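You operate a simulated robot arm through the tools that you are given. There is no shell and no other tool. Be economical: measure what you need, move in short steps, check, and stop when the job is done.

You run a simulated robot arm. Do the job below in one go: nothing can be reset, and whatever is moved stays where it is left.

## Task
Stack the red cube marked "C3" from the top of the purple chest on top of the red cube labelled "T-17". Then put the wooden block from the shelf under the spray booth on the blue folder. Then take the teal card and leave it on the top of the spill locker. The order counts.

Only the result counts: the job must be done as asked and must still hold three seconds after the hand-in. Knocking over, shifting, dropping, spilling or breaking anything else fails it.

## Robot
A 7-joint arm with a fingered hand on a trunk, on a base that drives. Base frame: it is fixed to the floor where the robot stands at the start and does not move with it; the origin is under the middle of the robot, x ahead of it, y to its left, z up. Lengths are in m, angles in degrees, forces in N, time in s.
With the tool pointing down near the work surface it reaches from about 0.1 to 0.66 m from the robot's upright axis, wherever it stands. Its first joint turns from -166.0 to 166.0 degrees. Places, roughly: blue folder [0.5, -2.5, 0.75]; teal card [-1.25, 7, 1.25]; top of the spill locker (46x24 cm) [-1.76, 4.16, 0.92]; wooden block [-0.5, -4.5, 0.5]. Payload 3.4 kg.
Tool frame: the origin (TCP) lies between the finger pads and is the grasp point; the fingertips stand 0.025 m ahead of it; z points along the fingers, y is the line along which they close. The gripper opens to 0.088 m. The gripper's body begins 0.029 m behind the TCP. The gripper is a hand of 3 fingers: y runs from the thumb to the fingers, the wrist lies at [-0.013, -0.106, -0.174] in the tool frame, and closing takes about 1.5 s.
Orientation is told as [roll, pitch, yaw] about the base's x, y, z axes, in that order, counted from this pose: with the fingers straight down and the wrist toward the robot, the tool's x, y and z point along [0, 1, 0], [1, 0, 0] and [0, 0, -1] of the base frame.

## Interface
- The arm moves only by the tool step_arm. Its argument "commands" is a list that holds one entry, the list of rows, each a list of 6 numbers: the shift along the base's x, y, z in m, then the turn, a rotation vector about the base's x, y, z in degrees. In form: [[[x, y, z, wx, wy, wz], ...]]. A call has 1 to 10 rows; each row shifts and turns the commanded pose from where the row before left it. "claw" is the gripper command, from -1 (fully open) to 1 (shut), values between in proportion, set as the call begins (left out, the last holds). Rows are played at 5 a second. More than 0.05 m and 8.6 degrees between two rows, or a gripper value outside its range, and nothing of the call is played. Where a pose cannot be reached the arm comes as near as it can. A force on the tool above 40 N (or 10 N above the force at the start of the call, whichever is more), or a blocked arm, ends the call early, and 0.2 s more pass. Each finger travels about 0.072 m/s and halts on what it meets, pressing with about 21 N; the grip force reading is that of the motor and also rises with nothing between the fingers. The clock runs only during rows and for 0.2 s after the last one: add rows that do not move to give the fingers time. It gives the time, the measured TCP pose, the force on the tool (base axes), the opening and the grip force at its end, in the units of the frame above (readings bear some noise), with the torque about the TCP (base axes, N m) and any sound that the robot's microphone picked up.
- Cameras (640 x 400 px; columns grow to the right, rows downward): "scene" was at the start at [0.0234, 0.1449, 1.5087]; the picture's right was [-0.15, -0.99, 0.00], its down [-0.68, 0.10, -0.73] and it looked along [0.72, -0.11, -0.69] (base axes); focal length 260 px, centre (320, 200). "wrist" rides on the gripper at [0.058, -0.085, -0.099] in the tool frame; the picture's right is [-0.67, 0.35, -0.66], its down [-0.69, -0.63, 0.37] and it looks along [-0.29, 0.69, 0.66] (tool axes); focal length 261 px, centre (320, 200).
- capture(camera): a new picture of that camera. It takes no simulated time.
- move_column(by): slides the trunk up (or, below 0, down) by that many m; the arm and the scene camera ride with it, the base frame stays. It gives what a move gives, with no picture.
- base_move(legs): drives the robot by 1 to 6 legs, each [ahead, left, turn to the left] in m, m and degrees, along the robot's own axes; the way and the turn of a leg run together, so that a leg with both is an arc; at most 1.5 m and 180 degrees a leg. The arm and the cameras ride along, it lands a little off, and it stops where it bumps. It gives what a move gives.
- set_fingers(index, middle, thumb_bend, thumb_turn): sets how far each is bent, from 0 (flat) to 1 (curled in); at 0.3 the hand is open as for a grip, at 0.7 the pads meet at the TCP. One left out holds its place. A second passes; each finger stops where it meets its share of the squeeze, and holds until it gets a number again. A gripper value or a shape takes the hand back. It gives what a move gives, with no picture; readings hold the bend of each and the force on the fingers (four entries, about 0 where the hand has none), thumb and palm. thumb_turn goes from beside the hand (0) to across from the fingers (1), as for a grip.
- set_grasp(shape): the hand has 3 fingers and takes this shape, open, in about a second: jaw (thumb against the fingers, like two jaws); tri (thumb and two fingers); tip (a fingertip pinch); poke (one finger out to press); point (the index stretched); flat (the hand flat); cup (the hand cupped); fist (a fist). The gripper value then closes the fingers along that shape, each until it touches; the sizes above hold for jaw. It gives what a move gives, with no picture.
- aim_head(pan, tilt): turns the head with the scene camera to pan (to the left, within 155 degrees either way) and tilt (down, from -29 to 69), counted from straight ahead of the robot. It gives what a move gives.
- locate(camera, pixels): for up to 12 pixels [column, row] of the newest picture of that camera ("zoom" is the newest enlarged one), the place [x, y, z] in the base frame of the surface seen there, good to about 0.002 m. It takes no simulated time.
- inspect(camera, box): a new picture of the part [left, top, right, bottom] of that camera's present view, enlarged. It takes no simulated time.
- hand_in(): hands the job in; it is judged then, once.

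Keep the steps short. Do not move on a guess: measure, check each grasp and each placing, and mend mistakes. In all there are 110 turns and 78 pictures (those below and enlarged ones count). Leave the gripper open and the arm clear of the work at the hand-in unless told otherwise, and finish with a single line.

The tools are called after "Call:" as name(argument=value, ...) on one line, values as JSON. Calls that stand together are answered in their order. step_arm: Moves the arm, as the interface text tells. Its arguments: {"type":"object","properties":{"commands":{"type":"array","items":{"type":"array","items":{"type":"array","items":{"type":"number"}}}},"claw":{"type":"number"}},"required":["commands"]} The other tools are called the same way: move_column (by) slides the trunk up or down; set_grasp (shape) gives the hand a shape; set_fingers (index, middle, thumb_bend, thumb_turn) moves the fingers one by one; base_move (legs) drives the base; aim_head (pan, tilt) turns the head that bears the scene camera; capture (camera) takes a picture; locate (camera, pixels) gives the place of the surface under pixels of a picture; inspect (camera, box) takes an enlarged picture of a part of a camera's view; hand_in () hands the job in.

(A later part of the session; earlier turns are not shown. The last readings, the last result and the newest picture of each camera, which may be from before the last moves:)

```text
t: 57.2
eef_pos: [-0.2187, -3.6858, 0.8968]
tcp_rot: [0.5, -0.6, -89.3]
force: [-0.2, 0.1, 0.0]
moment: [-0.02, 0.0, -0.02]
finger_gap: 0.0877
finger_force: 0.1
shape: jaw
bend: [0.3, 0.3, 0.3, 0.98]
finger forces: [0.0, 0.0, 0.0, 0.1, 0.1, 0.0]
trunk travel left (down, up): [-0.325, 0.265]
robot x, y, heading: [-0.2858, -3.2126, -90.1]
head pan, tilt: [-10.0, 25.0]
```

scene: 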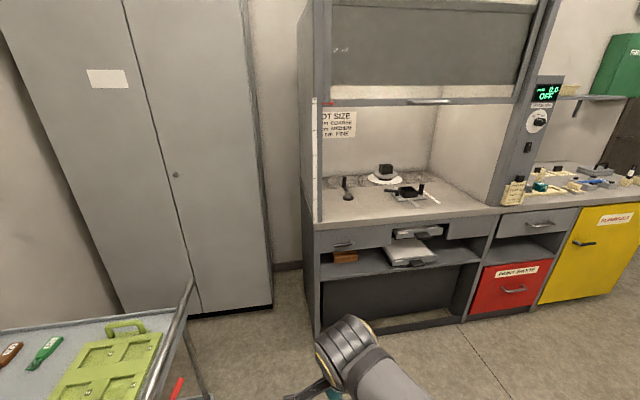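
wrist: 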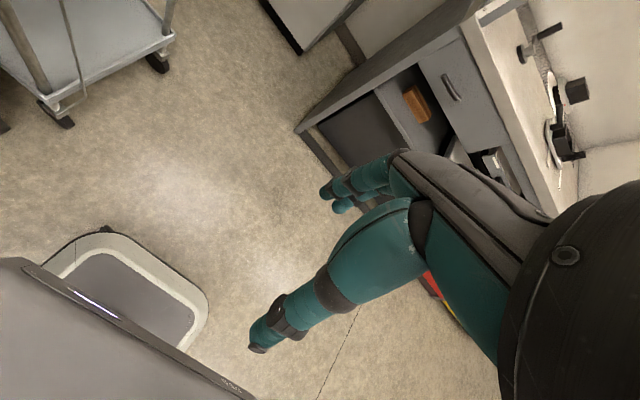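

It moves freely. I lower another 0.25 m and look into the shelf.

Call:
move_column(by=-0.25)

Call:
capture(camera="scene")

```text
t: 59.8
eef_pos: [-0.2191, -3.6848, 0.6479]
tcp_rot: [0.5, -0.6, -89.2]
force: [0.0, 0.9, 0.2]
moment: [0.01, 0.02, 0.02]
finger_gap: 0.0876
finger_force: 0.0
shape: jaw
bend: [0.3, 0.3, 0.3, 0.98]
finger forces: [0.0, 0.0, 0.1, 0.0, 0.1, 0.1]
trunk travel left (down, up): [-0.075, 0.515]
robot x, y, heading: [-0.2875, -3.2078, -90.0]
head pan, tilt: [-10.0, 25.0]
```

```text
45 pictures are left
```

scene: 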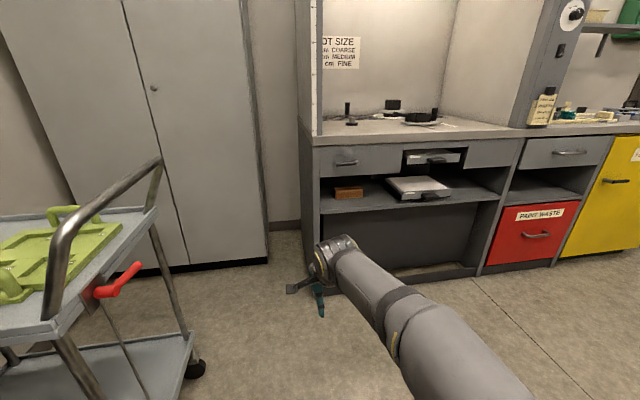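

I move 0.2 m right and 0.35 m ahead to face the block, then look closely.

Call:
base_move(legs=[[0, -0.2, 0], [0.35, 0, 0]])

Call:
aim_head(pan=-8, tilt=30)

Call:
inspect(camera="scene", box=[200, 100, 440, 250])

```text
t: 63.2
eef_pos: [-0.42, -4.0263, 0.6473]
tcp_rot: [0.4, -0.7, -89.1]
force: [-0.2, 0.0, -0.8]
moment: [0.0, -0.02, 0.0]
finger_gap: 0.0877
finger_force: 0.0
shape: jaw
bend: [0.3, 0.3, 0.3, 0.98]
finger forces: [0.0, 0.0, 0.1, 0.0, 0.0, 0.0]
trunk travel left (down, up): [-0.075, 0.515]
robot x, y, heading: [-0.4885, -3.5492, -90.0]
head pan, tilt: [-10.0, 25.0]
```

```text
t: 63.9
eef_pos: [-0.4198, -4.0256, 0.648]
tcp_rot: [0.4, -0.7, -89.2]
force: [-0.4, 0.1, 0.4]
moment: [0.0, -0.04, -0.05]
finger_gap: 0.0878
finger_force: 0.1
shape: jaw
bend: [0.3, 0.3, 0.3, 0.98]
finger forces: [0.0, 0.1, 0.1, 0.0, 0.0, 0.1]
trunk travel left (down, up): [-0.075, 0.515]
robot x, y, heading: [-0.4881, -3.5548, -90.1]
head pan, tilt: [-8.0, 30.0]
```

```text
2.67 times, centred on (320, 175) of scene
```

zoom: 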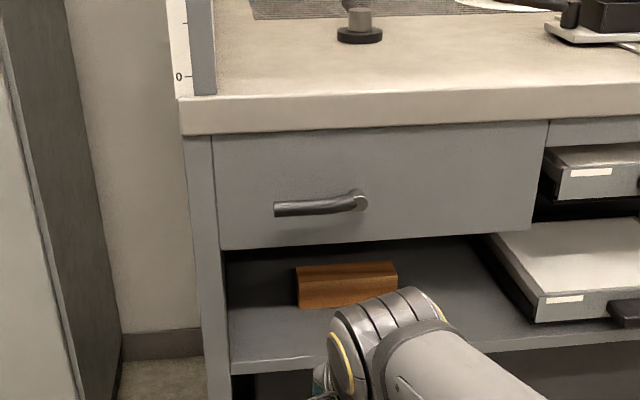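

Call:
locate(camera="zoom", pixels=[[301, 269], [391, 262], [303, 282], [393, 276], [305, 304], [345, 275], [345, 266], [300, 244], [450, 236], [280, 355], [280, 363], [525, 318]])

Call:
capture(camera="wrist")

```text
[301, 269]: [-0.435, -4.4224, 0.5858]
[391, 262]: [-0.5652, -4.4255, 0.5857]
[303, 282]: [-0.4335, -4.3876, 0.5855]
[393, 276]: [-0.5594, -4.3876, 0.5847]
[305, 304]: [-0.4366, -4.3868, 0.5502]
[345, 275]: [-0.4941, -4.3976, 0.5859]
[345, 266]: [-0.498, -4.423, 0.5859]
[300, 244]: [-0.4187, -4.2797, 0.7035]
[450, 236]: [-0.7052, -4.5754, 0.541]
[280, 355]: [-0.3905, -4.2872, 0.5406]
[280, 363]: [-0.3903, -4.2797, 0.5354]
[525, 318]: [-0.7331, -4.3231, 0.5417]
```

```text
43 pictures are left
```

wrist: 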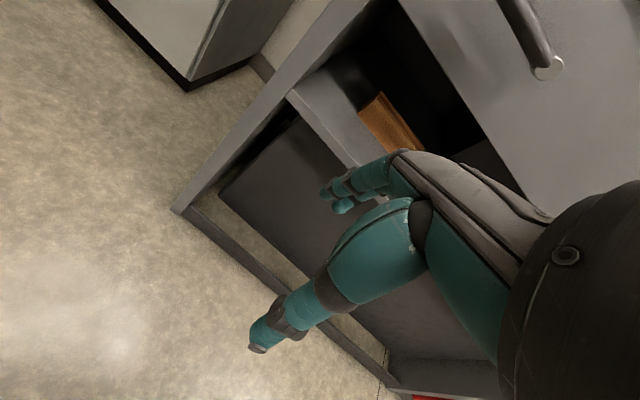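

The slot is 0.541–0.703 high, its edge at y -4.28; the block (13 cm long, ~4.5 cm square) sits 11 cm inside. I'll tilt the hand 40° forward, hook the block with curled fingers, and draw it toward the edge. First tilt and centre the hand, then shape it.

Call:
step_arm(commands=[[[-0.016, -0.01, 0, -8, 0, 0], [-0.016, -0.01, 0, -8, 0, 0], [-0.016, -0.01, 0, -8, 0, 0], [-0.016, -0.01, 0, -8, 0, 0], [-0.014, -0.01, 0, -8, 0, 0], [0, 0, 0, 0, 0, 0]]])

Call:
set_fingers(index=0.6, middle=0.6, thumb_bend=0.1, thumb_turn=0)

Call:
capture(camera="wrist")

Call:
capture(camera="scene")

```text
t: 65.3
eef_pos: [-0.5002, -4.077, 0.6473]
tcp_rot: [-0.3, -40.6, -88.9]
force: [-0.5, 0.1, -0.6]
moment: [0.02, -0.05, 0.03]
finger_gap: 0.0877
finger_force: 0.0
shape: jaw
bend: [0.3, 0.3, 0.3, 0.98]
finger forces: [0.0, 0.0, 0.0, 0.1, 0.0, 0.0]
trunk travel left (down, up): [-0.075, 0.515]
robot x, y, heading: [-0.4928, -3.5524, -89.9]
head pan, tilt: [-8.0, 30.0]
```

```text
t: 66.3
eef_pos: [-0.5, -4.0768, 0.6466]
tcp_rot: [-0.3, -40.6, -88.9]
force: [0.4, -0.2, 0.9]
moment: [-0.04, -0.03, 0.01]
finger_gap: 0.1128
finger_force: 0.1
shape: fingers
bend: [0.6, 0.6, 0.1, 0.0]
finger forces: [0.0, 0.0, 0.1, 0.1, 0.0, 0.0]
trunk travel left (down, up): [-0.075, 0.515]
robot x, y, heading: [-0.4905, -3.5491, -90.2]
head pan, tilt: [-8.0, 30.0]
```

```text
42 pictures are left
```

wrist: 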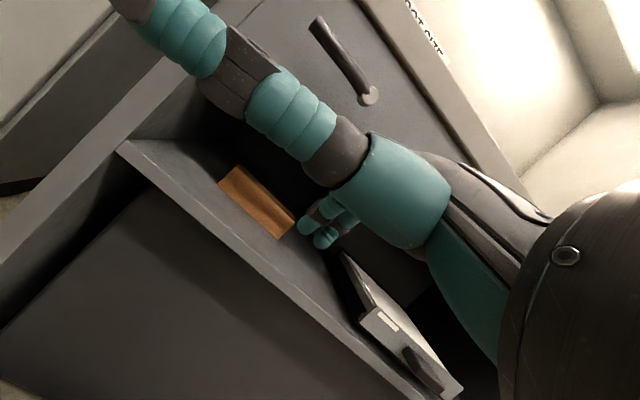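

```text
41 pictures are left
```

scene: 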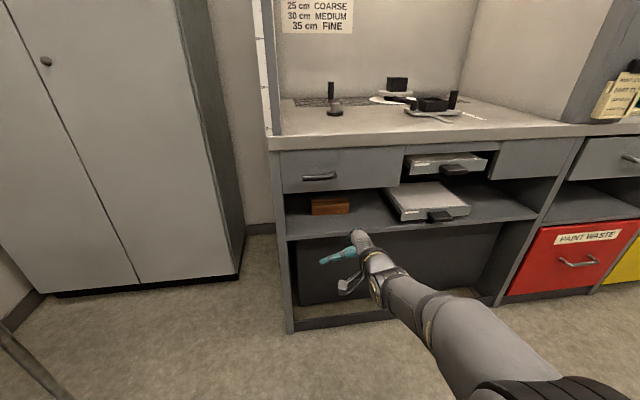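

The turned-out thumb sticks far left. I curl it to make it compact and look.

Call:
set_fingers(thumb_bend=0.9)

Call:
capture(camera="wrist")

Call:
inspect(camera="scene", box=[280, 200, 440, 310])

```text
t: 67.3
eef_pos: [-0.5005, -4.076, 0.6469]
tcp_rot: [-0.3, -40.7, -88.8]
force: [-0.2, 0.3, 0.0]
moment: [0.02, 0.01, -0.02]
finger_gap: 0.0537
finger_force: 0.0
shape: fingers
bend: [0.6, 0.6, 0.9, 0.0]
finger forces: [0.0, 0.0, 0.0, 0.0, 0.1, 0.0]
trunk travel left (down, up): [-0.075, 0.515]
robot x, y, heading: [-0.4908, -3.5504, -90.0]
head pan, tilt: [-8.0, 30.0]
```

```text
40 pictures are left
```

wrist: 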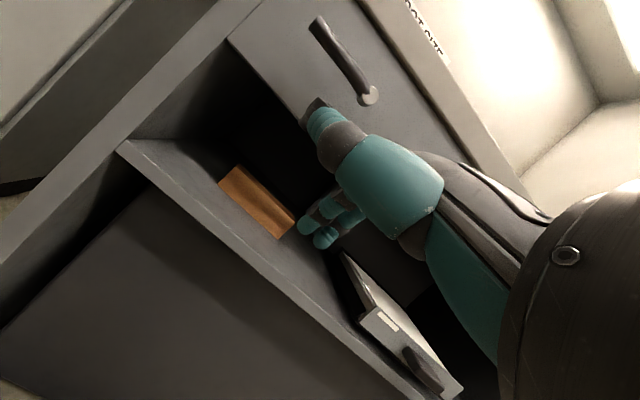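

```text
3.64 times, centred on (360, 255) of scene
```

zoom: 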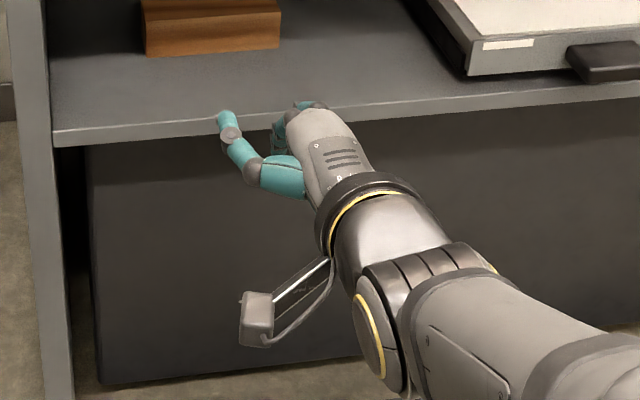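

Compact enough. I measure where the fingertips (305,228),(323,240) and thumb (320,115) really are.

Call:
locate(camera="wrist", pixels=[[303, 229], [324, 242], [312, 215], [345, 215], [318, 112], [380, 170], [440, 170], [410, 240], [245, 200], [500, 190]])

```text
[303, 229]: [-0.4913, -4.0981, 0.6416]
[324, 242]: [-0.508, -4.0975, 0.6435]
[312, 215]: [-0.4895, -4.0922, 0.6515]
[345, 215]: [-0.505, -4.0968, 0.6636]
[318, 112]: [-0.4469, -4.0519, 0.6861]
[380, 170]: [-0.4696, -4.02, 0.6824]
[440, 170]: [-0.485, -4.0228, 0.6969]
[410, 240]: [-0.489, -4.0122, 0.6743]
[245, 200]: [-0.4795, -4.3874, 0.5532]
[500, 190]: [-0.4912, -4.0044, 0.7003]
```

Fingertips are ~6 mm below the TCP, hand top about 5 cm above. I tilt a further 8° and curl the fingers a bit more for a better hook and more headroom, and drive 0.2 m ahead.

Call:
step_arm(commands=[[[0, 0, -0.02, -4, 0, 0], [0, 0, -0.02, -4, 0, 0], [0, 0, 0, 0, 0, 0]]])

Call:
set_fingers(index=0.75, middle=0.75)

Call:
base_move(legs=[[0.16, 0, 0]])

Call:
capture(camera="wrist")

```text
t: 68.1
eef_pos: [-0.4979, -4.0757, 0.6066]
tcp_rot: [-0.5, -48.6, -88.7]
force: [0.2, 0.3, -0.8]
moment: [-0.01, 0.0, 0.01]
finger_gap: 0.0534
finger_force: 0.1
shape: fingers
bend: [0.6, 0.6, 0.9, 0.0]
finger forces: [0.1, 0.1, 0.0, 0.1, 0.0, 0.0]
trunk travel left (down, up): [-0.075, 0.515]
robot x, y, heading: [-0.4884, -3.5525, -90.1]
head pan, tilt: [-8.0, 30.0]
```

```text
t: 69.1
eef_pos: [-0.4985, -4.0768, 0.6061]
tcp_rot: [-0.6, -48.5, -88.8]
force: [-0.3, 0.2, 1.3]
moment: [0.01, -0.01, -0.01]
finger_gap: 0.0556
finger_force: 0.0
shape: fingers
bend: [0.75, 0.75, 0.9, 0.0]
finger forces: [0.1, 0.1, 0.0, 0.0, 0.0, 0.0]
trunk travel left (down, up): [-0.075, 0.515]
robot x, y, heading: [-0.4894, -3.551, -90.0]
head pan, tilt: [-8.0, 30.0]
```

```text
t: 70.5
eef_pos: [-0.4976, -4.2357, 0.6074]
tcp_rot: [-0.5, -48.5, -88.8]
force: [-0.5, 0.5, 0.1]
moment: [-0.02, 0.01, 0.01]
finger_gap: 0.0555
finger_force: 0.1
shape: fingers
bend: [0.75, 0.75, 0.9, 0.0]
finger forces: [0.0, 0.0, 0.1, 0.0, 0.0, 0.1]
trunk travel left (down, up): [-0.075, 0.515]
robot x, y, heading: [-0.4932, -3.7087, -89.8]
head pan, tilt: [-8.0, 30.0]
```

```text
38 pictures are left
```

wrist: 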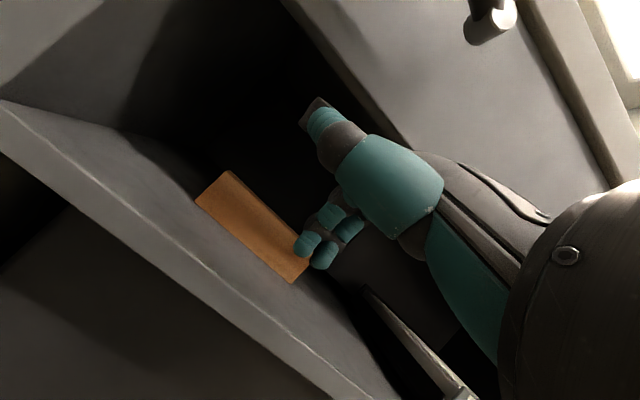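

Call:
locate(camera="wrist", pixels=[[302, 245], [322, 259], [310, 237], [335, 212], [350, 230], [318, 112], [380, 170], [480, 190], [410, 235], [255, 232], [300, 278], [198, 200]])

```text
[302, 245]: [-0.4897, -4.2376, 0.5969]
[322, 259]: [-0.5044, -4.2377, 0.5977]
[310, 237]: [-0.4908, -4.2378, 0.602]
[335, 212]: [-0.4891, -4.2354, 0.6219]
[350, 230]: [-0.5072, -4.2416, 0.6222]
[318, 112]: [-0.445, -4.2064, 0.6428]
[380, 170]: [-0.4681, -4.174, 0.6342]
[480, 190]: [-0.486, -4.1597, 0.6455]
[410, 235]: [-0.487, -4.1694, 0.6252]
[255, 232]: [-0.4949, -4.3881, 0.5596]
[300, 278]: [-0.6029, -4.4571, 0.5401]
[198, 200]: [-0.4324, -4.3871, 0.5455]
```

The fingers hang nearly vertical, tips at z≈0.592, hand top at 0.645. I raise to TCP 0.622 and reach 0.21 m over the block, in two parts with a check.

Call:
step_arm(commands=[[[0, 0, 0.015, 0, 0, 0], [0, -0.035, 0, 0, 0, 0], [0, -0.035, 0, 0, 0, 0], [0, -0.035, 0, 0, 0, 0], [0, 0, 0, 0, 0, 0]]])

Call:
capture(camera="wrist")

Call:
inspect(camera="scene", box=[260, 180, 440, 300])

```text
t: 71.7
eef_pos: [-0.4977, -4.3405, 0.6202]
tcp_rot: [-0.5, -48.5, -88.9]
force: [-0.3, -0.1, 0.0]
moment: [0.0, -0.02, 0.0]
finger_gap: 0.0556
finger_force: 0.1
shape: fingers
bend: [0.75, 0.75, 0.9, 0.0]
finger forces: [0.1, 0.0, 0.0, 0.1, 0.0, 0.1]
trunk travel left (down, up): [-0.075, 0.515]
robot x, y, heading: [-0.4916, -3.7097, -90.3]
head pan, tilt: [-8.0, 30.0]
```

```text
37 pictures are left
```

wrist: 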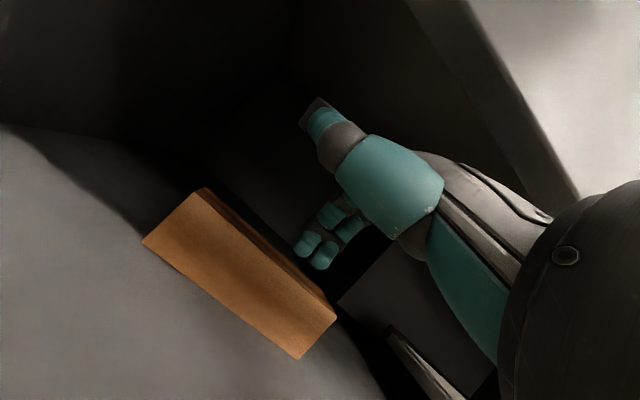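

```text
3.33 times, centred on (350, 240) of scene
```

zoom: 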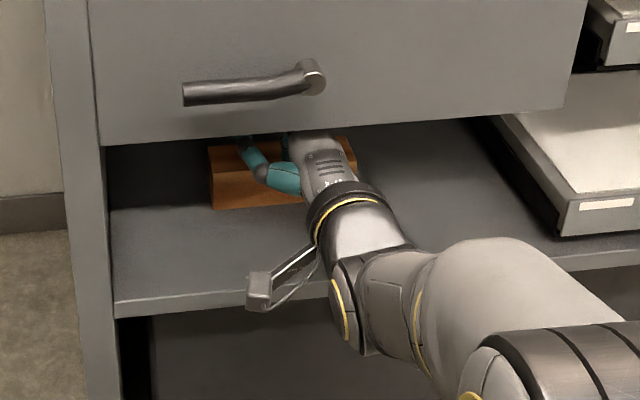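

Plenty of room. I continue forward 0.11 m over the block.

Call:
step_arm(commands=[[[0, -0.036, 0, 0, 0, 0], [0, -0.036, 0, 0, 0, 0], [0, -0.038, 0, 0, 0, 0], [0, 0, 0, 0, 0, 0]]])

Call:
capture(camera="wrist")

Call:
locate(camera="wrist", pixels=[[302, 245], [322, 259], [310, 237], [300, 290], [330, 300], [270, 270], [355, 300], [250, 330]])

```text
t: 72.7
eef_pos: [-0.4969, -4.4505, 0.6215]
tcp_rot: [-0.5, -48.5, -88.8]
force: [0.3, 0.5, 0.1]
moment: [0.0, -0.01, 0.0]
finger_gap: 0.056
finger_force: 0.1
shape: fingers
bend: [0.75, 0.75, 0.9, 0.0]
finger forces: [0.0, 0.0, 0.1, 0.0, 0.0, 0.1]
trunk travel left (down, up): [-0.075, 0.515]
robot x, y, heading: [-0.4864, -3.7084, -90.0]
head pan, tilt: [-8.0, 30.0]
```

```text
35 pictures are left
```

wrist: 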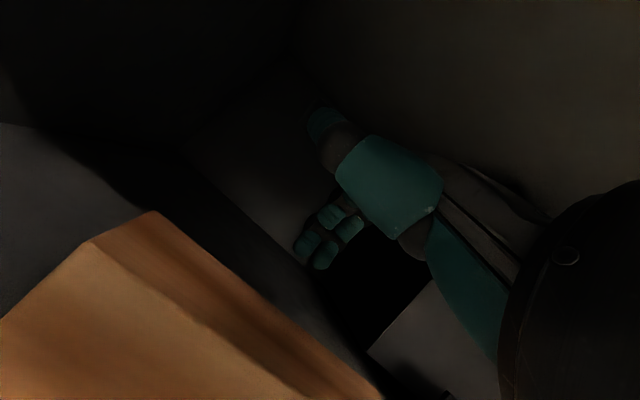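

```text
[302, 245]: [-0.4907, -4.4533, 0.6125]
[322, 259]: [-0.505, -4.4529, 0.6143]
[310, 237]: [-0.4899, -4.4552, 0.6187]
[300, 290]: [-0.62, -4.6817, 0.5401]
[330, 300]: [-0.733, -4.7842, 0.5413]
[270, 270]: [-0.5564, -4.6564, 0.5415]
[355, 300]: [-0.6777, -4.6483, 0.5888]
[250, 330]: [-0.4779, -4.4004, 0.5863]
```

Call:
locate(camera="wrist", pixels=[[155, 215], [200, 252], [250, 295], [300, 335], [95, 245], [240, 275], [280, 302]])

```text
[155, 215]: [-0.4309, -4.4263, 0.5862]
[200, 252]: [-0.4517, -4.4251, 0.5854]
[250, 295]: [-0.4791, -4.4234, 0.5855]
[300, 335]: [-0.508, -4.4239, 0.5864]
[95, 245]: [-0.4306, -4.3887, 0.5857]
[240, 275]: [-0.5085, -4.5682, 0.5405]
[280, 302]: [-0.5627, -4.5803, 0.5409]
```

The block's back edge is at y -4.427; the fingers hang at -4.453. I lower slowly behind it.

Call:
step_arm(commands=[[[0, 0, -0.012, 0, 0, 0], [0, 0, -0.01, 0, 0, 0], [0, 0, -0.006, 0, 0, 0], [0, 0, -0.006, 0, 0, 0], [0, 0, 0, 0, 0, 0]]])

```text
t: 73.9
eef_pos: [-0.4978, -4.4509, 0.587]
tcp_rot: [-0.6, -48.5, -88.8]
force: [0.3, 0.3, 0.7]
moment: [0.04, 0.0, -0.01]
finger_gap: 0.0559
finger_force: 0.1
shape: fingers
bend: [0.75, 0.75, 0.9, 0.0]
finger forces: [0.1, 0.1, 0.0, 0.0, 0.0, 0.0]
trunk travel left (down, up): [-0.075, 0.515]
robot x, y, heading: [-0.4885, -3.7101, -90.1]
head pan, tilt: [-8.0, 30.0]
```

No contact. A little lower still.

Call:
step_arm(commands=[[[0, 0, -0.005, 0, 0, 0], [0, 0, -0.005, 0, 0, 0], [0, 0, -0.004, 0, 0, 0], [0, 0, 0, 0, 0, 0]]])

```text
t: 74.9
eef_pos: [-0.4977, -4.4494, 0.5739]
tcp_rot: [-0.5, -48.5, -88.8]
force: [-0.4, 0.4, -0.1]
moment: [0.02, -0.01, 0.01]
finger_gap: 0.0557
finger_force: 0.0
shape: fingers
bend: [0.75, 0.75, 0.9, 0.0]
finger forces: [0.0, 0.0, 0.0, 0.0, 0.1, 0.0]
trunk travel left (down, up): [-0.075, 0.515]
robot x, y, heading: [-0.4887, -3.7074, -90.0]
head pan, tilt: [-8.0, 30.0]
```

Tips at ≈0.559 with no contact. I draw the block toward me slowly.

Call:
step_arm(commands=[[[0, 0.012, 0, 0, 0, 0], [0, 0.012, 0, 0, 0, 0], [0, 0.012, 0, 0, 0, 0], [0, 0.012, 0, 0, 0, 0], [0, 0.012, 0, 0, 0, 0], [0, 0.012, 0, 0, 0, 0], [0, 0.012, 0, 0, 0, 0], [0, 0.011, 0, 0, 0, 0], [0, 0, 0, 0, 0, 0]]])

Call:
inspect(camera="scene", box=[260, 160, 460, 290])

Call:
capture(camera="wrist")

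```text
t: 76.9
eef_pos: [-0.4971, -4.3541, 0.5727]
tcp_rot: [-0.5, -48.6, -88.8]
force: [0.1, -1.5, -0.5]
moment: [-0.01, -0.02, -0.01]
finger_gap: 0.0559
finger_force: 0.4
shape: fingers
bend: [0.75, 0.75, 0.9, 0.0]
finger forces: [0.3, 0.3, 0.0, 0.1, 0.0, 0.1]
trunk travel left (down, up): [-0.075, 0.515]
robot x, y, heading: [-0.4881, -3.7103, -89.9]
head pan, tilt: [-8.0, 30.0]
```

```text
3.08 times, centred on (360, 225) of scene
```

zoom: 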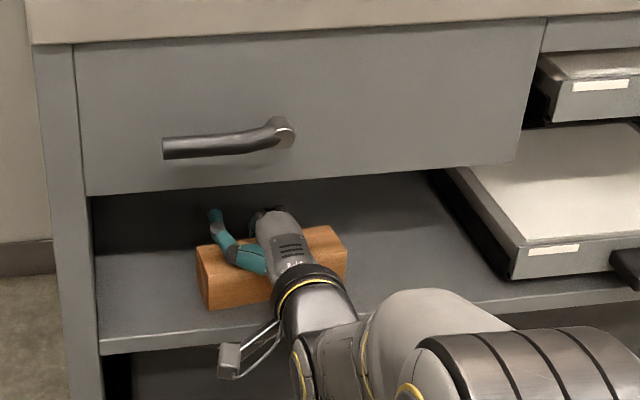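

```text
33 pictures are left
```

wrist: 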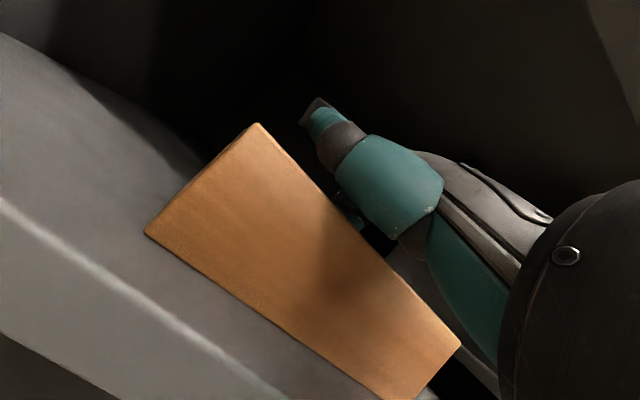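

The block follows. I measure its new position.

Call:
locate(camera="wrist", pixels=[[150, 231], [255, 130], [200, 265], [280, 318], [350, 365], [220, 210], [455, 346], [380, 380]])

```text
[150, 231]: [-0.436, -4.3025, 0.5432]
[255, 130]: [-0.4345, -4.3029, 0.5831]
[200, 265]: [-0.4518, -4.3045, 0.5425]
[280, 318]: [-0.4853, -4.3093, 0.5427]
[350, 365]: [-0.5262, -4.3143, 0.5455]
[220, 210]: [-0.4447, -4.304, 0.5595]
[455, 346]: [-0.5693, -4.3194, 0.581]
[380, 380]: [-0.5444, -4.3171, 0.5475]
```

Block front is now at y -4.303…-4.319, edge at -4.28. I draw it 2.5 cm more, then unhook: a bit back, up, and out.

Call:
step_arm(commands=[[[0, 0.01, 0, 0, 0, 0], [0, 0.01, 0, 0, 0, 0], [0, 0.005, 0, 0, 0, 0], [0, 0, 0, 0, 0, 0], [0, -0.014, 0, 0, 0, 0], [0, 0, 0.016, 0, 0, 0], [0, 0, 0.016, 0, 0, 0], [0, 0, 0.016, 0, 0, 0], [0, 0, 0, 0, 0, 0]]])

Call:
step_arm(commands=[[[0, 0.04, 0, 0, 0, 0], [0, 0.04, 0, 0, 0, 0], [0, 0.04, 0, 0, 0, 0], [0, 0.04, 0, 0, 0, 0], [0, 0.04, 0, 0, 0, 0], [0, 0, 0, 0, 0, 0]]])

Call:
capture(camera="wrist")

```text
t: 78.9
eef_pos: [-0.499, -4.3438, 0.6234]
tcp_rot: [-0.4, -48.6, -88.9]
force: [-0.2, 1.0, 1.7]
moment: [-0.01, -0.02, -0.02]
finger_gap: 0.0554
finger_force: 0.0
shape: fingers
bend: [0.75, 0.75, 0.9, 0.0]
finger forces: [0.0, 0.1, 0.0, 0.1, 0.0, 0.0]
trunk travel left (down, up): [-0.075, 0.515]
robot x, y, heading: [-0.4879, -3.7124, -89.9]
head pan, tilt: [-8.0, 30.0]
```

```text
t: 80.3
eef_pos: [-0.5054, -4.1911, 0.633]
tcp_rot: [-0.5, -48.5, -88.7]
force: [-0.9, -0.5, 0.1]
moment: [0.0, -0.01, -0.02]
finger_gap: 0.0561
finger_force: 0.1
shape: fingers
bend: [0.75, 0.75, 0.9, 0.0]
finger forces: [0.1, 0.0, 0.0, 0.1, 0.0, 0.0]
out of reach, approached as far as the arm can: row 4, 5
trunk travel left (down, up): [-0.075, 0.515]
robot x, y, heading: [-0.4932, -3.707, -89.8]
head pan, tilt: [-8.0, 30.0]
```

```text
32 pictures are left
```

wrist: 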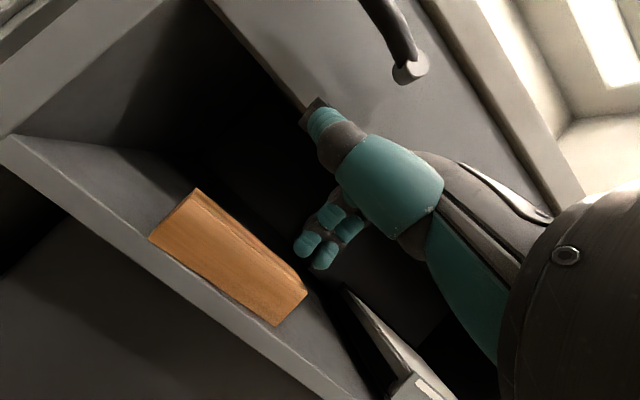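

Hand is out; the block sits at the shelf edge. I measure it, back the base 0.2 m, and reset the hand to jaw.

Call:
locate(camera="wrist", pixels=[[152, 238], [196, 192], [275, 323], [304, 291], [225, 240], [230, 280], [210, 297]])

Call:
base_move(legs=[[-0.2, 0, 0]])

Call:
set_grasp(shape="jaw")

Call:
step_arm(commands=[[[0.0, -0.02, 0.0, 7.2, 0, 0], [0, -0.02, 0.02, 7.2, 0, 0], [0, -0.02, 0.02, 7.2, 0, 0], [0, -0.02, 0.0, 7.2, 0, 0], [0, -0.02, 0, 7.2, 0, 0], [0, 0, 0, 0, 0, 0]]], claw=-1)

Call:
inspect(camera="scene", box=[240, 150, 440, 275])

```text
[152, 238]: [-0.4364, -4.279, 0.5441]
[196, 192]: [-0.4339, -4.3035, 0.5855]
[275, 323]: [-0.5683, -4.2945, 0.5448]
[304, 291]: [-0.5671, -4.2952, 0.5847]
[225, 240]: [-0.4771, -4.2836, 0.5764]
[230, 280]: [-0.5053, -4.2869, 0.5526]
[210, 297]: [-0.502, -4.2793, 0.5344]
```

```text
t: 81.9
eef_pos: [-0.5044, -3.9901, 0.6342]
tcp_rot: [-0.5, -48.5, -88.7]
force: [-0.2, -0.3, -0.4]
moment: [0.01, 0.02, 0.04]
finger_gap: 0.0558
finger_force: 0.0
shape: fingers
bend: [0.75, 0.75, 0.9, 0.0]
finger forces: [0.0, 0.0, 0.1, 0.0, 0.1, 0.1]
trunk travel left (down, up): [-0.075, 0.515]
robot x, y, heading: [-0.4864, -3.5075, -90.4]
head pan, tilt: [-8.0, 30.0]
```

```text
t: 82.8
eef_pos: [-0.504, -3.9902, 0.6348]
tcp_rot: [-0.5, -48.5, -88.7]
force: [0.1, -0.3, -0.2]
moment: [0.01, 0.02, 0.03]
finger_gap: 0.0873
finger_force: 0.0
shape: jaw
bend: [0.3, 0.3, 0.3, 0.97]
finger forces: [0.0, 0.0, 0.0, 0.1, 0.0, 0.1]
trunk travel left (down, up): [-0.075, 0.515]
robot x, y, heading: [-0.4864, -3.5083, -90.1]
head pan, tilt: [-8.0, 30.0]
```

```text
t: 84.2
eef_pos: [-0.5054, -4.0732, 0.6867]
tcp_rot: [0.0, -19.7, -89.3]
force: [0.1, 0.3, 0.1]
moment: [0.01, 0.01, 0.0]
finger_gap: 0.0877
finger_force: 0.1
shape: jaw
bend: [0.3, 0.3, 0.3, 0.98]
finger forces: [0.0, 0.0, 0.1, 0.0, 0.0, 0.1]
out of reach, approached as far as the arm can: row 3, 4
trunk travel left (down, up): [-0.075, 0.515]
robot x, y, heading: [-0.4912, -3.5064, -89.7]
head pan, tilt: [-8.0, 30.0]
```

```text
3.20 times, centred on (340, 212) of scene
```

zoom: 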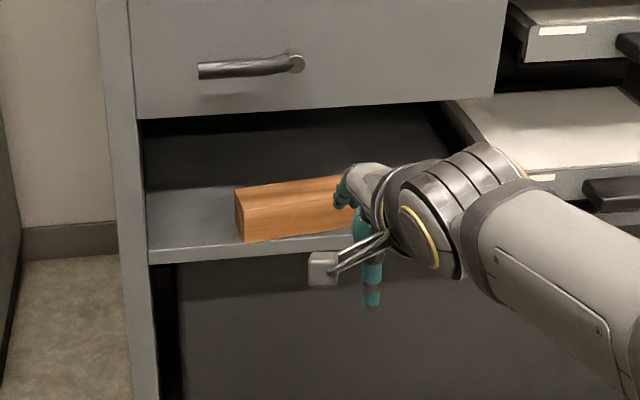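

The block is now at centre ≈(-0.500,-4.307), yawed 6.7°, flush with the edge. I yaw the hand to match, lower to z 0.605 and approach with the base 0.08 m nearer.

Call:
base_move(legs=[[0.08, 0, 0]])

Call:
step_arm(commands=[[[0.002, 0, -0.03, 0, 0, 3], [0.002, 0, -0.03, 0, 0, 3], [0, 0, -0.022, 0, 0, 1], [0, 0, 0, 0, 0, 0]]])

Call:
capture(camera="wrist")

```text
t: 85.3
eef_pos: [-0.5037, -4.1528, 0.6857]
tcp_rot: [0.0, -19.8, -89.3]
force: [0.2, -0.4, -0.1]
moment: [0.03, 0.0, 0.01]
finger_gap: 0.0876
finger_force: 0.0
shape: jaw
bend: [0.3, 0.3, 0.3, 0.98]
finger forces: [0.0, 0.0, 0.0, 0.1, 0.0, 0.0]
trunk travel left (down, up): [-0.075, 0.515]
robot x, y, heading: [-0.4926, -3.5858, -90.2]
head pan, tilt: [-8.0, 30.0]
```

```text
t: 86.3
eef_pos: [-0.4993, -4.1518, 0.6029]
tcp_rot: [0.0, -19.8, -82.3]
force: [-0.1, 0.1, 0.0]
moment: [0.01, -0.02, 0.0]
finger_gap: 0.0876
finger_force: 0.0
shape: jaw
bend: [0.3, 0.3, 0.3, 0.98]
finger forces: [0.0, 0.0, 0.1, 0.0, 0.0, 0.0]
trunk travel left (down, up): [-0.075, 0.515]
robot x, y, heading: [-0.4867, -3.5895, -89.7]
head pan, tilt: [-8.0, 30.0]
```

```text
30 pictures are left
```

wrist: 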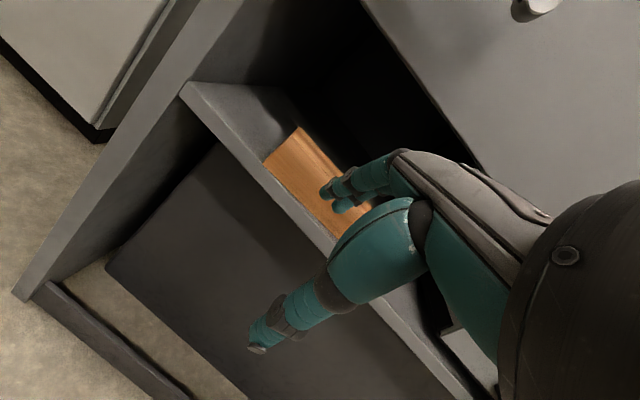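

I measure thumb and finger tips before entering.

Call:
locate(camera="wrist", pixels=[[257, 347], [326, 194], [340, 208], [400, 158], [480, 190], [268, 163], [300, 130], [320, 215]])

```text
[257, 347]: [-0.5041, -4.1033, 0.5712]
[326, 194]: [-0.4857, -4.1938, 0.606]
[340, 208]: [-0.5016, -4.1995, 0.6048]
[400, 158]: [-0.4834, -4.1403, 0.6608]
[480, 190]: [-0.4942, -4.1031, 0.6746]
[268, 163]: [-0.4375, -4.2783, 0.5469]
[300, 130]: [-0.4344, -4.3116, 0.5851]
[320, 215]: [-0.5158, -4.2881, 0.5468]
```

Finger tips are at ~0.60, so I raise 1 cm, reach 0.155 m forward, and check.

Call:
step_arm(commands=[[[0, 0, 0.009, 0, 0, 0], [0, -0.04, 0, 0, 0, 0], [0, -0.04, 0, 0, 0, 0], [0, -0.04, 0, 0, 0, 0], [-0.001, -0.035, 0, 0, 0, 0], [0, 0, 0, 0, 0, 0]]])

Call:
capture(camera="wrist")

Call:
inspect(camera="scene", box=[240, 150, 440, 275])

```text
t: 87.7
eef_pos: [-0.503, -4.308, 0.6109]
tcp_rot: [-0.1, -19.7, -82.3]
force: [-0.3, 0.7, -0.5]
moment: [-0.03, -0.01, -0.01]
finger_gap: 0.0878
finger_force: 0.1
shape: jaw
bend: [0.3, 0.3, 0.3, 0.98]
finger forces: [0.1, 0.0, 0.0, 0.0, 0.0, 0.1]
trunk travel left (down, up): [-0.075, 0.515]
robot x, y, heading: [-0.4916, -3.5891, -89.7]
head pan, tilt: [-8.0, 30.0]
```

```text
29 pictures are left
```

wrist: 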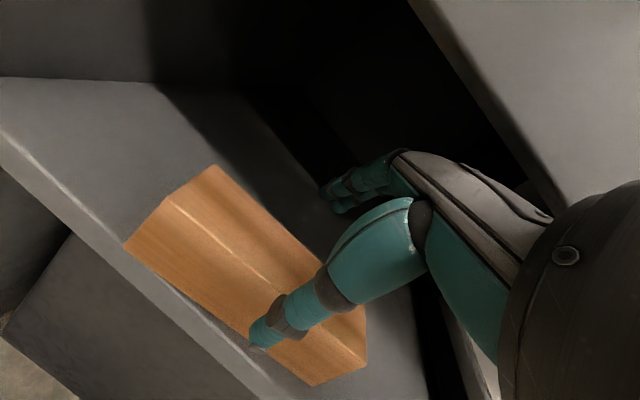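

```text
3.20 times, centred on (340, 212) of scene
```

zoom: 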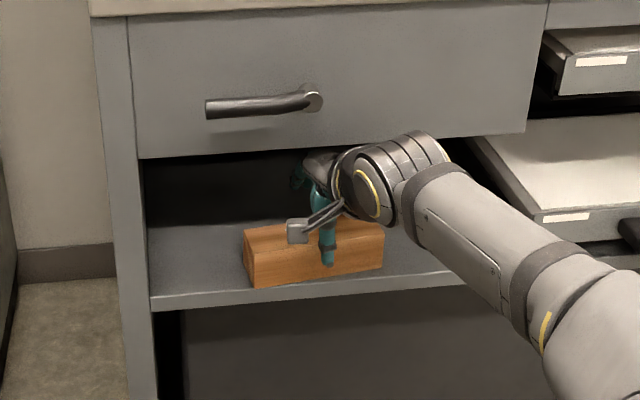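

The hand straddles the block. I lower 3 cm and close.

Call:
step_arm(commands=[[[0, 0.001, -0.01, 0, 0, 0], [0, 0, -0.01, 0, 0, 0], [0, 0, -0.01, 0, 0, 0], [0, 0, 0, 0, 0, 0]]])

Call:
step_arm(commands=[[[0, 0, 0, 0, 0, 0], [0, 0, 0, 0, 0, 0], [0, 0, 0, 0, 0, 0], [0, 0, 0, 0, 0, 0], [0, 0, 0, 0, 0, 0], [0, 0, 0, 0, 0, 0], [0, 0, 0, 0, 0, 0], [0, 0, 0, 0, 0, 0]]], claw=1)

Call:
capture(camera="wrist")

```text
t: 88.7
eef_pos: [-0.5014, -4.3072, 0.5824]
tcp_rot: [0.0, -19.8, -82.3]
force: [-0.4, -0.3, 0.7]
moment: [0.0, 0.02, -0.02]
finger_gap: 0.0875
finger_force: 0.0
shape: jaw
bend: [0.3, 0.3, 0.3, 0.98]
finger forces: [0.0, 0.1, 0.0, 0.0, 0.0, 0.0]
trunk travel left (down, up): [-0.075, 0.515]
robot x, y, heading: [-0.4902, -3.5881, -90.3]
head pan, tilt: [-8.0, 30.0]
```

```text
t: 90.5
eef_pos: [-0.5018, -4.3055, 0.583]
tcp_rot: [-0.1, -19.7, -82.3]
force: [0.7, 1.0, 1.5]
moment: [0.07, 0.02, 0.0]
finger_gap: 0.0419
finger_force: 21.7
shape: jaw
bend: [0.74, 0.46, 0.7, 1.0]
finger forces: [12.1, 6.5, 0.1, 0.1, 18.9, 0.1]
trunk travel left (down, up): [-0.075, 0.515]
robot x, y, heading: [-0.4863, -3.5857, -90.0]
head pan, tilt: [-8.0, 30.0]
```

```text
27 pictures are left
```

wrist: 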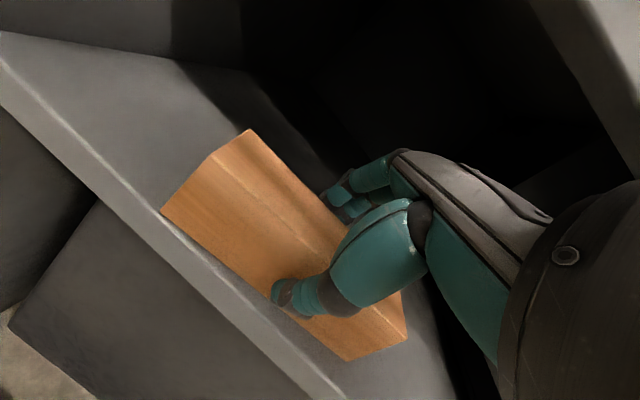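

Gripped at 0.042 gap with 21 N. I lift 1.5 cm, check, and draw it out.

Call:
step_arm(commands=[[[0, 0, 0.008, 0, 0, 0], [0, 0, 0.007, 0, 0, 0], [0, 0.02, 0, 0, 0, 0], [0, 0.03, 0, 0, 0, 0], [0, 0.03, 0, 0, 0, 0], [0, 0.03, 0, 0, 0, 0], [0, 0.03, 0, 0, 0, 0], [0, 0, 0, 0, 0, 0]]])

Call:
capture(camera="wrist")

```text
t: 92.3
eef_pos: [-0.5009, -4.1669, 0.5974]
tcp_rot: [0.1, -19.8, -82.3]
force: [0.7, 0.8, -1.1]
moment: [0.02, -0.01, 0.01]
finger_gap: 0.0418
finger_force: 20.8
shape: jaw
bend: [0.74, 0.46, 0.7, 1.0]
finger forces: [11.7, 6.3, 0.0, 0.1, 17.9, 0.0]
trunk travel left (down, up): [-0.075, 0.515]
robot x, y, heading: [-0.4918, -3.5878, -89.9]
head pan, tilt: [-8.0, 30.0]
```

```text
26 pictures are left
```

wrist: 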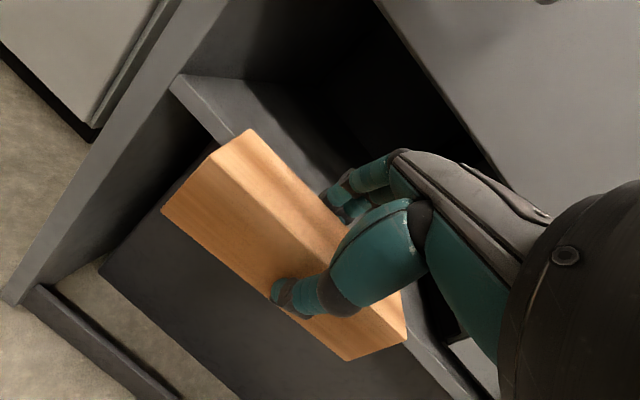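

The block is held firmly. I raise the trunk, shift left into the aisle centre and back off toward the folder.

Call:
base_move(legs=[[-0.3, 0, 0], [0, 0.2, 0], [-0.7, 0, 0]])

Call:
move_column(by=0.45)

Call:
aim_head(pan=75, tilt=35)

Call:
capture(camera="scene")

```text
t: 99.0
eef_pos: [-0.3079, -3.144, 0.5978]
tcp_rot: [0.1, -19.8, -82.2]
force: [-0.1, 0.1, -2.1]
moment: [0.02, -0.02, -0.05]
finger_gap: 0.042
finger_force: 21.4
shape: jaw
bend: [0.74, 0.46, 0.7, 1.0]
finger forces: [11.7, 6.4, 0.0, 0.0, 17.9, 0.0]
trunk travel left (down, up): [-0.075, 0.515]
robot x, y, heading: [-0.3002, -2.5626, -90.0]
head pan, tilt: [-8.0, 30.0]
```

```text
refused: 0.45 is not a number from -0.4 to 0.4
```

```text
t: 100.6
eef_pos: [-0.3076, -3.1447, 0.5959]
tcp_rot: [0.1, -19.9, -82.2]
force: [0.4, 0.0, -2.6]
moment: [0.0, -0.02, -0.02]
finger_gap: 0.0418
finger_force: 20.7
shape: jaw
bend: [0.74, 0.46, 0.7, 1.0]
finger forces: [11.7, 6.2, 0.1, 0.1, 17.8, 0.0]
trunk travel left (down, up): [-0.075, 0.515]
robot x, y, heading: [-0.2944, -2.5626, -89.9]
head pan, tilt: [75.0, 35.0]
```

```text
25 pictures are left
```

scene: 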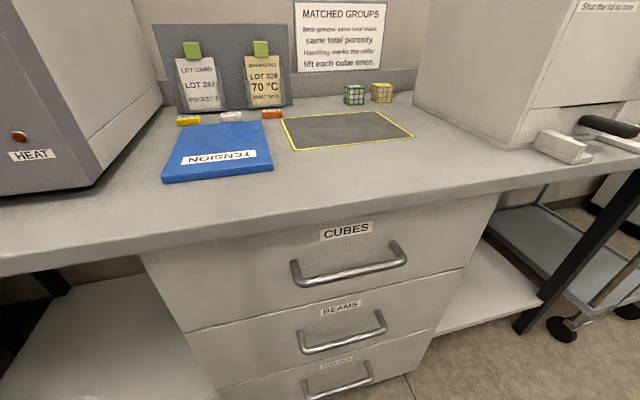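

The blue folder ("TENSION") lies on the counter at (218,150). I measure it, its neighbours and the counter edge.

Call:
locate(camera="scene", pixels=[[182, 132], [262, 121], [272, 165], [165, 175], [218, 145], [190, 119], [272, 112], [205, 105], [215, 220], [345, 190], [100, 180], [120, 30]])

Call:
move_column(by=0.4)

```text
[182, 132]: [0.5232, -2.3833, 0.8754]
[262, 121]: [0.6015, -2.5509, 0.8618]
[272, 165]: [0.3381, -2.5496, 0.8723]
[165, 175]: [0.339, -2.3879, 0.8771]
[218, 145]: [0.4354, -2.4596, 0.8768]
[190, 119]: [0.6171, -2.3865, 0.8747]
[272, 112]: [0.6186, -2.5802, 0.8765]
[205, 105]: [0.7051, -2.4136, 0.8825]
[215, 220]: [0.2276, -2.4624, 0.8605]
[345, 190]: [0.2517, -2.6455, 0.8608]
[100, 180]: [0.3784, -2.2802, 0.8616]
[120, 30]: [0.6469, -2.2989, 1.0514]
```

```text
t: 104.4
eef_pos: [-0.3073, -3.1445, 0.9964]
tcp_rot: [0.0, -19.7, -82.3]
force: [-0.4, 0.4, -0.7]
moment: [0.01, 0.01, -0.02]
finger_gap: 0.0413
finger_force: 21.0
shape: jaw
bend: [0.74, 0.46, 0.7, 1.0]
finger forces: [11.6, 6.3, 0.0, 0.0, 17.9, 0.1]
trunk travel left (down, up): [-0.475, 0.115]
robot x, y, heading: [-0.2992, -2.5634, -89.9]
head pan, tilt: [75.0, 35.0]
```

The folder's top is at 0.877, x 0.335–0.58, y −2.39…−2.55; centre ≈(0.455,−2.467). I retract the block a bit, shift right slightly, and turn left to face the counter.

Call:
step_arm(commands=[[[0, 0.035, 0.01, 0, 0, -3.5], [0, 0.035, 0.01, 0, 0, -3.5], [0, 0.03, 0.01, 0, 0, 0], [0, 0, 0, 0, 0, 0]]])

Call:
base_move(legs=[[0, -0.08, 0], [0, 0, 90]])

Call:
aim_head(pan=0, tilt=45)

Call:
capture(camera="scene")

```text
t: 105.4
eef_pos: [-0.3074, -3.0447, 1.0251]
tcp_rot: [0.0, -19.7, -89.2]
force: [-0.5, 0.1, -2.5]
moment: [0.01, 0.0, -0.01]
finger_gap: 0.0412
finger_force: 20.7
shape: jaw
bend: [0.74, 0.46, 0.7, 1.0]
finger forces: [11.6, 6.5, 0.1, 0.1, 18.2, 0.0]
trunk travel left (down, up): [-0.475, 0.115]
robot x, y, heading: [-0.2961, -2.5643, -89.7]
head pan, tilt: [75.0, 35.0]
```

```text
t: 110.4
eef_pos: [0.1037, -2.5607, 1.0269]
tcp_rot: [0.0, -19.8, 2.3]
force: [-0.9, -0.2, -0.9]
moment: [-0.01, 0.04, 0.04]
finger_gap: 0.0412
finger_force: 21.3
shape: jaw
bend: [0.74, 0.46, 0.7, 1.0]
finger forces: [11.5, 6.2, 0.0, 0.0, 17.7, 0.0]
trunk travel left (down, up): [-0.475, 0.115]
robot x, y, heading: [-0.3798, -2.5584, 1.4]
head pan, tilt: [75.0, 35.0]
```

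```text
t: 111.8
eef_pos: [0.1031, -2.5599, 1.0272]
tcp_rot: [0.0, -19.8, 2.3]
force: [0.0, -0.4, -1.4]
moment: [0.01, 0.01, -0.01]
finger_gap: 0.0413
finger_force: 21.3
shape: jaw
bend: [0.74, 0.46, 0.7, 1.0]
finger forces: [11.5, 6.2, 0.1, 0.0, 17.7, 0.1]
trunk travel left (down, up): [-0.475, 0.115]
robot x, y, heading: [-0.3783, -2.5602, 1.7]
head pan, tilt: [0.0, 45.0]
```

```text
24 pictures are left
```

scene: 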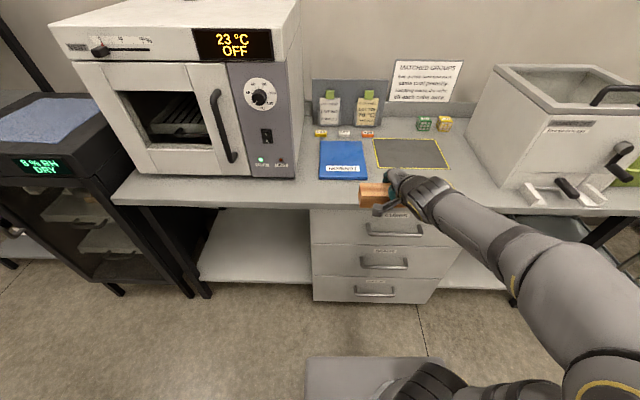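

Now facing the counter. I enlarge folder and block, and measure both.

Call:
inspect(camera="scene", box=[300, 120, 428, 220])

Call:
capture(camera="wrist")

```text
4.00 times, centred on (364, 170) of scene
```

zoom: 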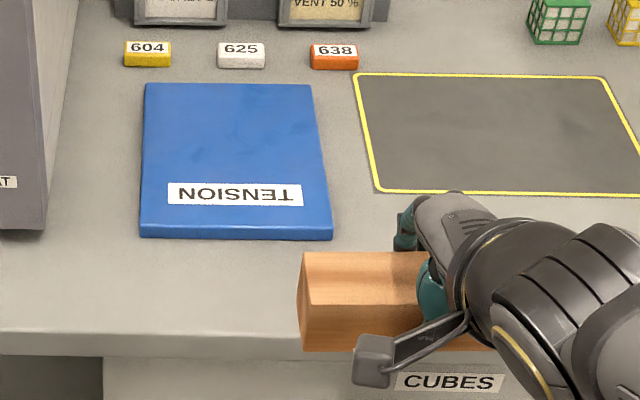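

```text
22 pictures are left
```

wrist: 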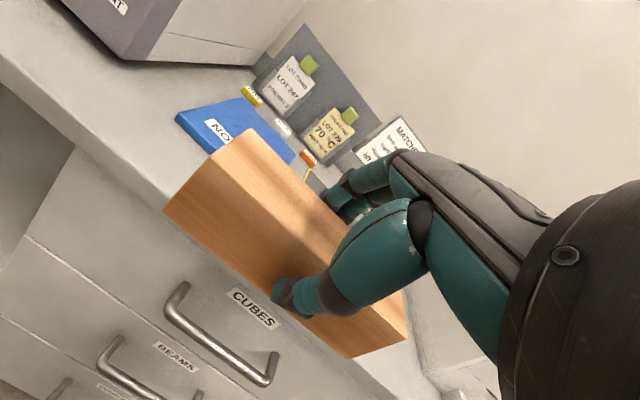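

Call:
locate(camera="zoom", pixels=[[147, 86], [309, 87], [328, 224], [143, 222], [306, 256], [312, 300], [304, 345], [400, 256], [380, 300]])

Call:
locate(camera="wrist", pixels=[[246, 133], [214, 155], [168, 208], [347, 355], [402, 335], [385, 285], [392, 300]])

```text
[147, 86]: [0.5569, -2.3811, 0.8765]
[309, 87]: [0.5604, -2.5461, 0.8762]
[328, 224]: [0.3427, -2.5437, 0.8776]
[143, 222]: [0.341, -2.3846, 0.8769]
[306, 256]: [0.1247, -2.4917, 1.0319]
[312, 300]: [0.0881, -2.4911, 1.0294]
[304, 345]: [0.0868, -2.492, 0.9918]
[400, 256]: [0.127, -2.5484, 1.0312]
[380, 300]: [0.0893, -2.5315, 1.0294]
```

```text
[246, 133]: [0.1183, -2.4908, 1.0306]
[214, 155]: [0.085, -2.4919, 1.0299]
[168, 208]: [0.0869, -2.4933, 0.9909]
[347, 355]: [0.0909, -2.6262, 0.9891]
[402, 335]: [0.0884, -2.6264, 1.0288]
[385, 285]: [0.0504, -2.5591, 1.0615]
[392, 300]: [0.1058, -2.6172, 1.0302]
```

Block centre (0.107,−2.559), bottom ≈0.042 below TCP; folder centre (0.450,−2.464). I drive ahead 0.26 m and left 0.09 m.

Call:
base_move(legs=[[0, 0.09, -1.5], [0.26, 0, 0]])

```text
t: 114.4
eef_pos: [0.3657, -2.4783, 1.0268]
tcp_rot: [-0.1, -19.8, 1.0]
force: [0.7, 0.3, -0.8]
moment: [-0.03, -0.01, 0.02]
finger_gap: 0.041
finger_force: 21.3
shape: jaw
bend: [0.74, 0.46, 0.7, 1.0]
finger forces: [11.5, 6.2, 0.1, 0.0, 17.8, 0.0]
trunk travel left (down, up): [-0.475, 0.115]
robot x, y, heading: [-0.1135, -2.4735, 0.5]
head pan, tilt: [0.0, 45.0]
```

Call:
step_arm(commands=[[[0.04, 0.007, 0, 0, 0, -1], [0.041, 0.006, 0, 0, 0, 0], [0, 0, -0.04, 0, 0, 0], [0, 0, -0.035, 0, 0, 0], [0, 0, 0, 0, 0, 0]]])

Call:
inspect(camera="scene", box=[220, 130, 420, 255])

Call:
capture(camera="wrist")

Call:
locate(camera="wrist", pixels=[[246, 133], [214, 155], [168, 208], [347, 355], [402, 335]])

```text
t: 115.6
eef_pos: [0.4452, -2.4618, 0.9718]
tcp_rot: [0.8, -19.2, 0.5]
force: [0.4, -0.8, -0.9]
moment: [-0.02, 0.04, -0.01]
finger_gap: 0.0411
finger_force: 21.6
shape: jaw
bend: [0.74, 0.46, 0.7, 1.0]
finger forces: [11.6, 6.5, 0.0, 0.0, 18.3, 0.0]
out of reach, approached as far as the arm can: row 2, 3, 4
trunk travel left (down, up): [-0.475, 0.115]
robot x, y, heading: [-0.117, -2.4731, 0.1]
head pan, tilt: [0.0, 45.0]
```

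```text
3.20 times, centred on (320, 192) of scene
```

zoom: 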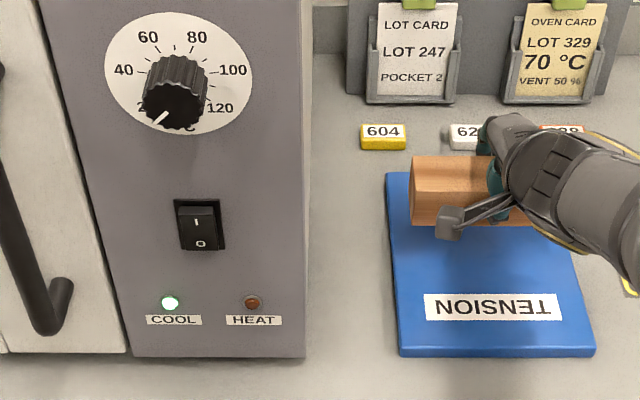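

```text
20 pictures are left
```

wrist: 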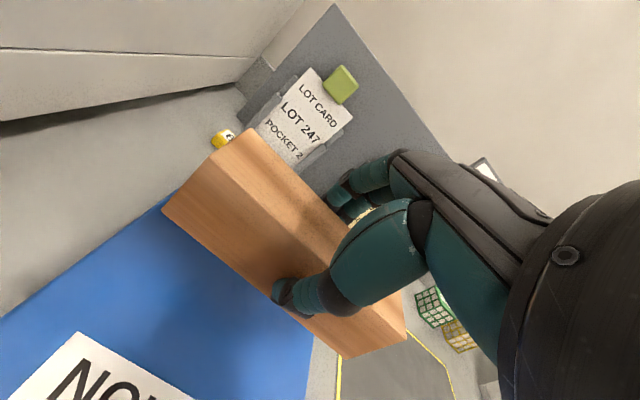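

```text
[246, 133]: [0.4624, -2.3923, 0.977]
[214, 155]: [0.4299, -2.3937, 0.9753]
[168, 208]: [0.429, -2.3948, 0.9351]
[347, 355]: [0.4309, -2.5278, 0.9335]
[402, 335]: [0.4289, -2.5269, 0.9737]
```

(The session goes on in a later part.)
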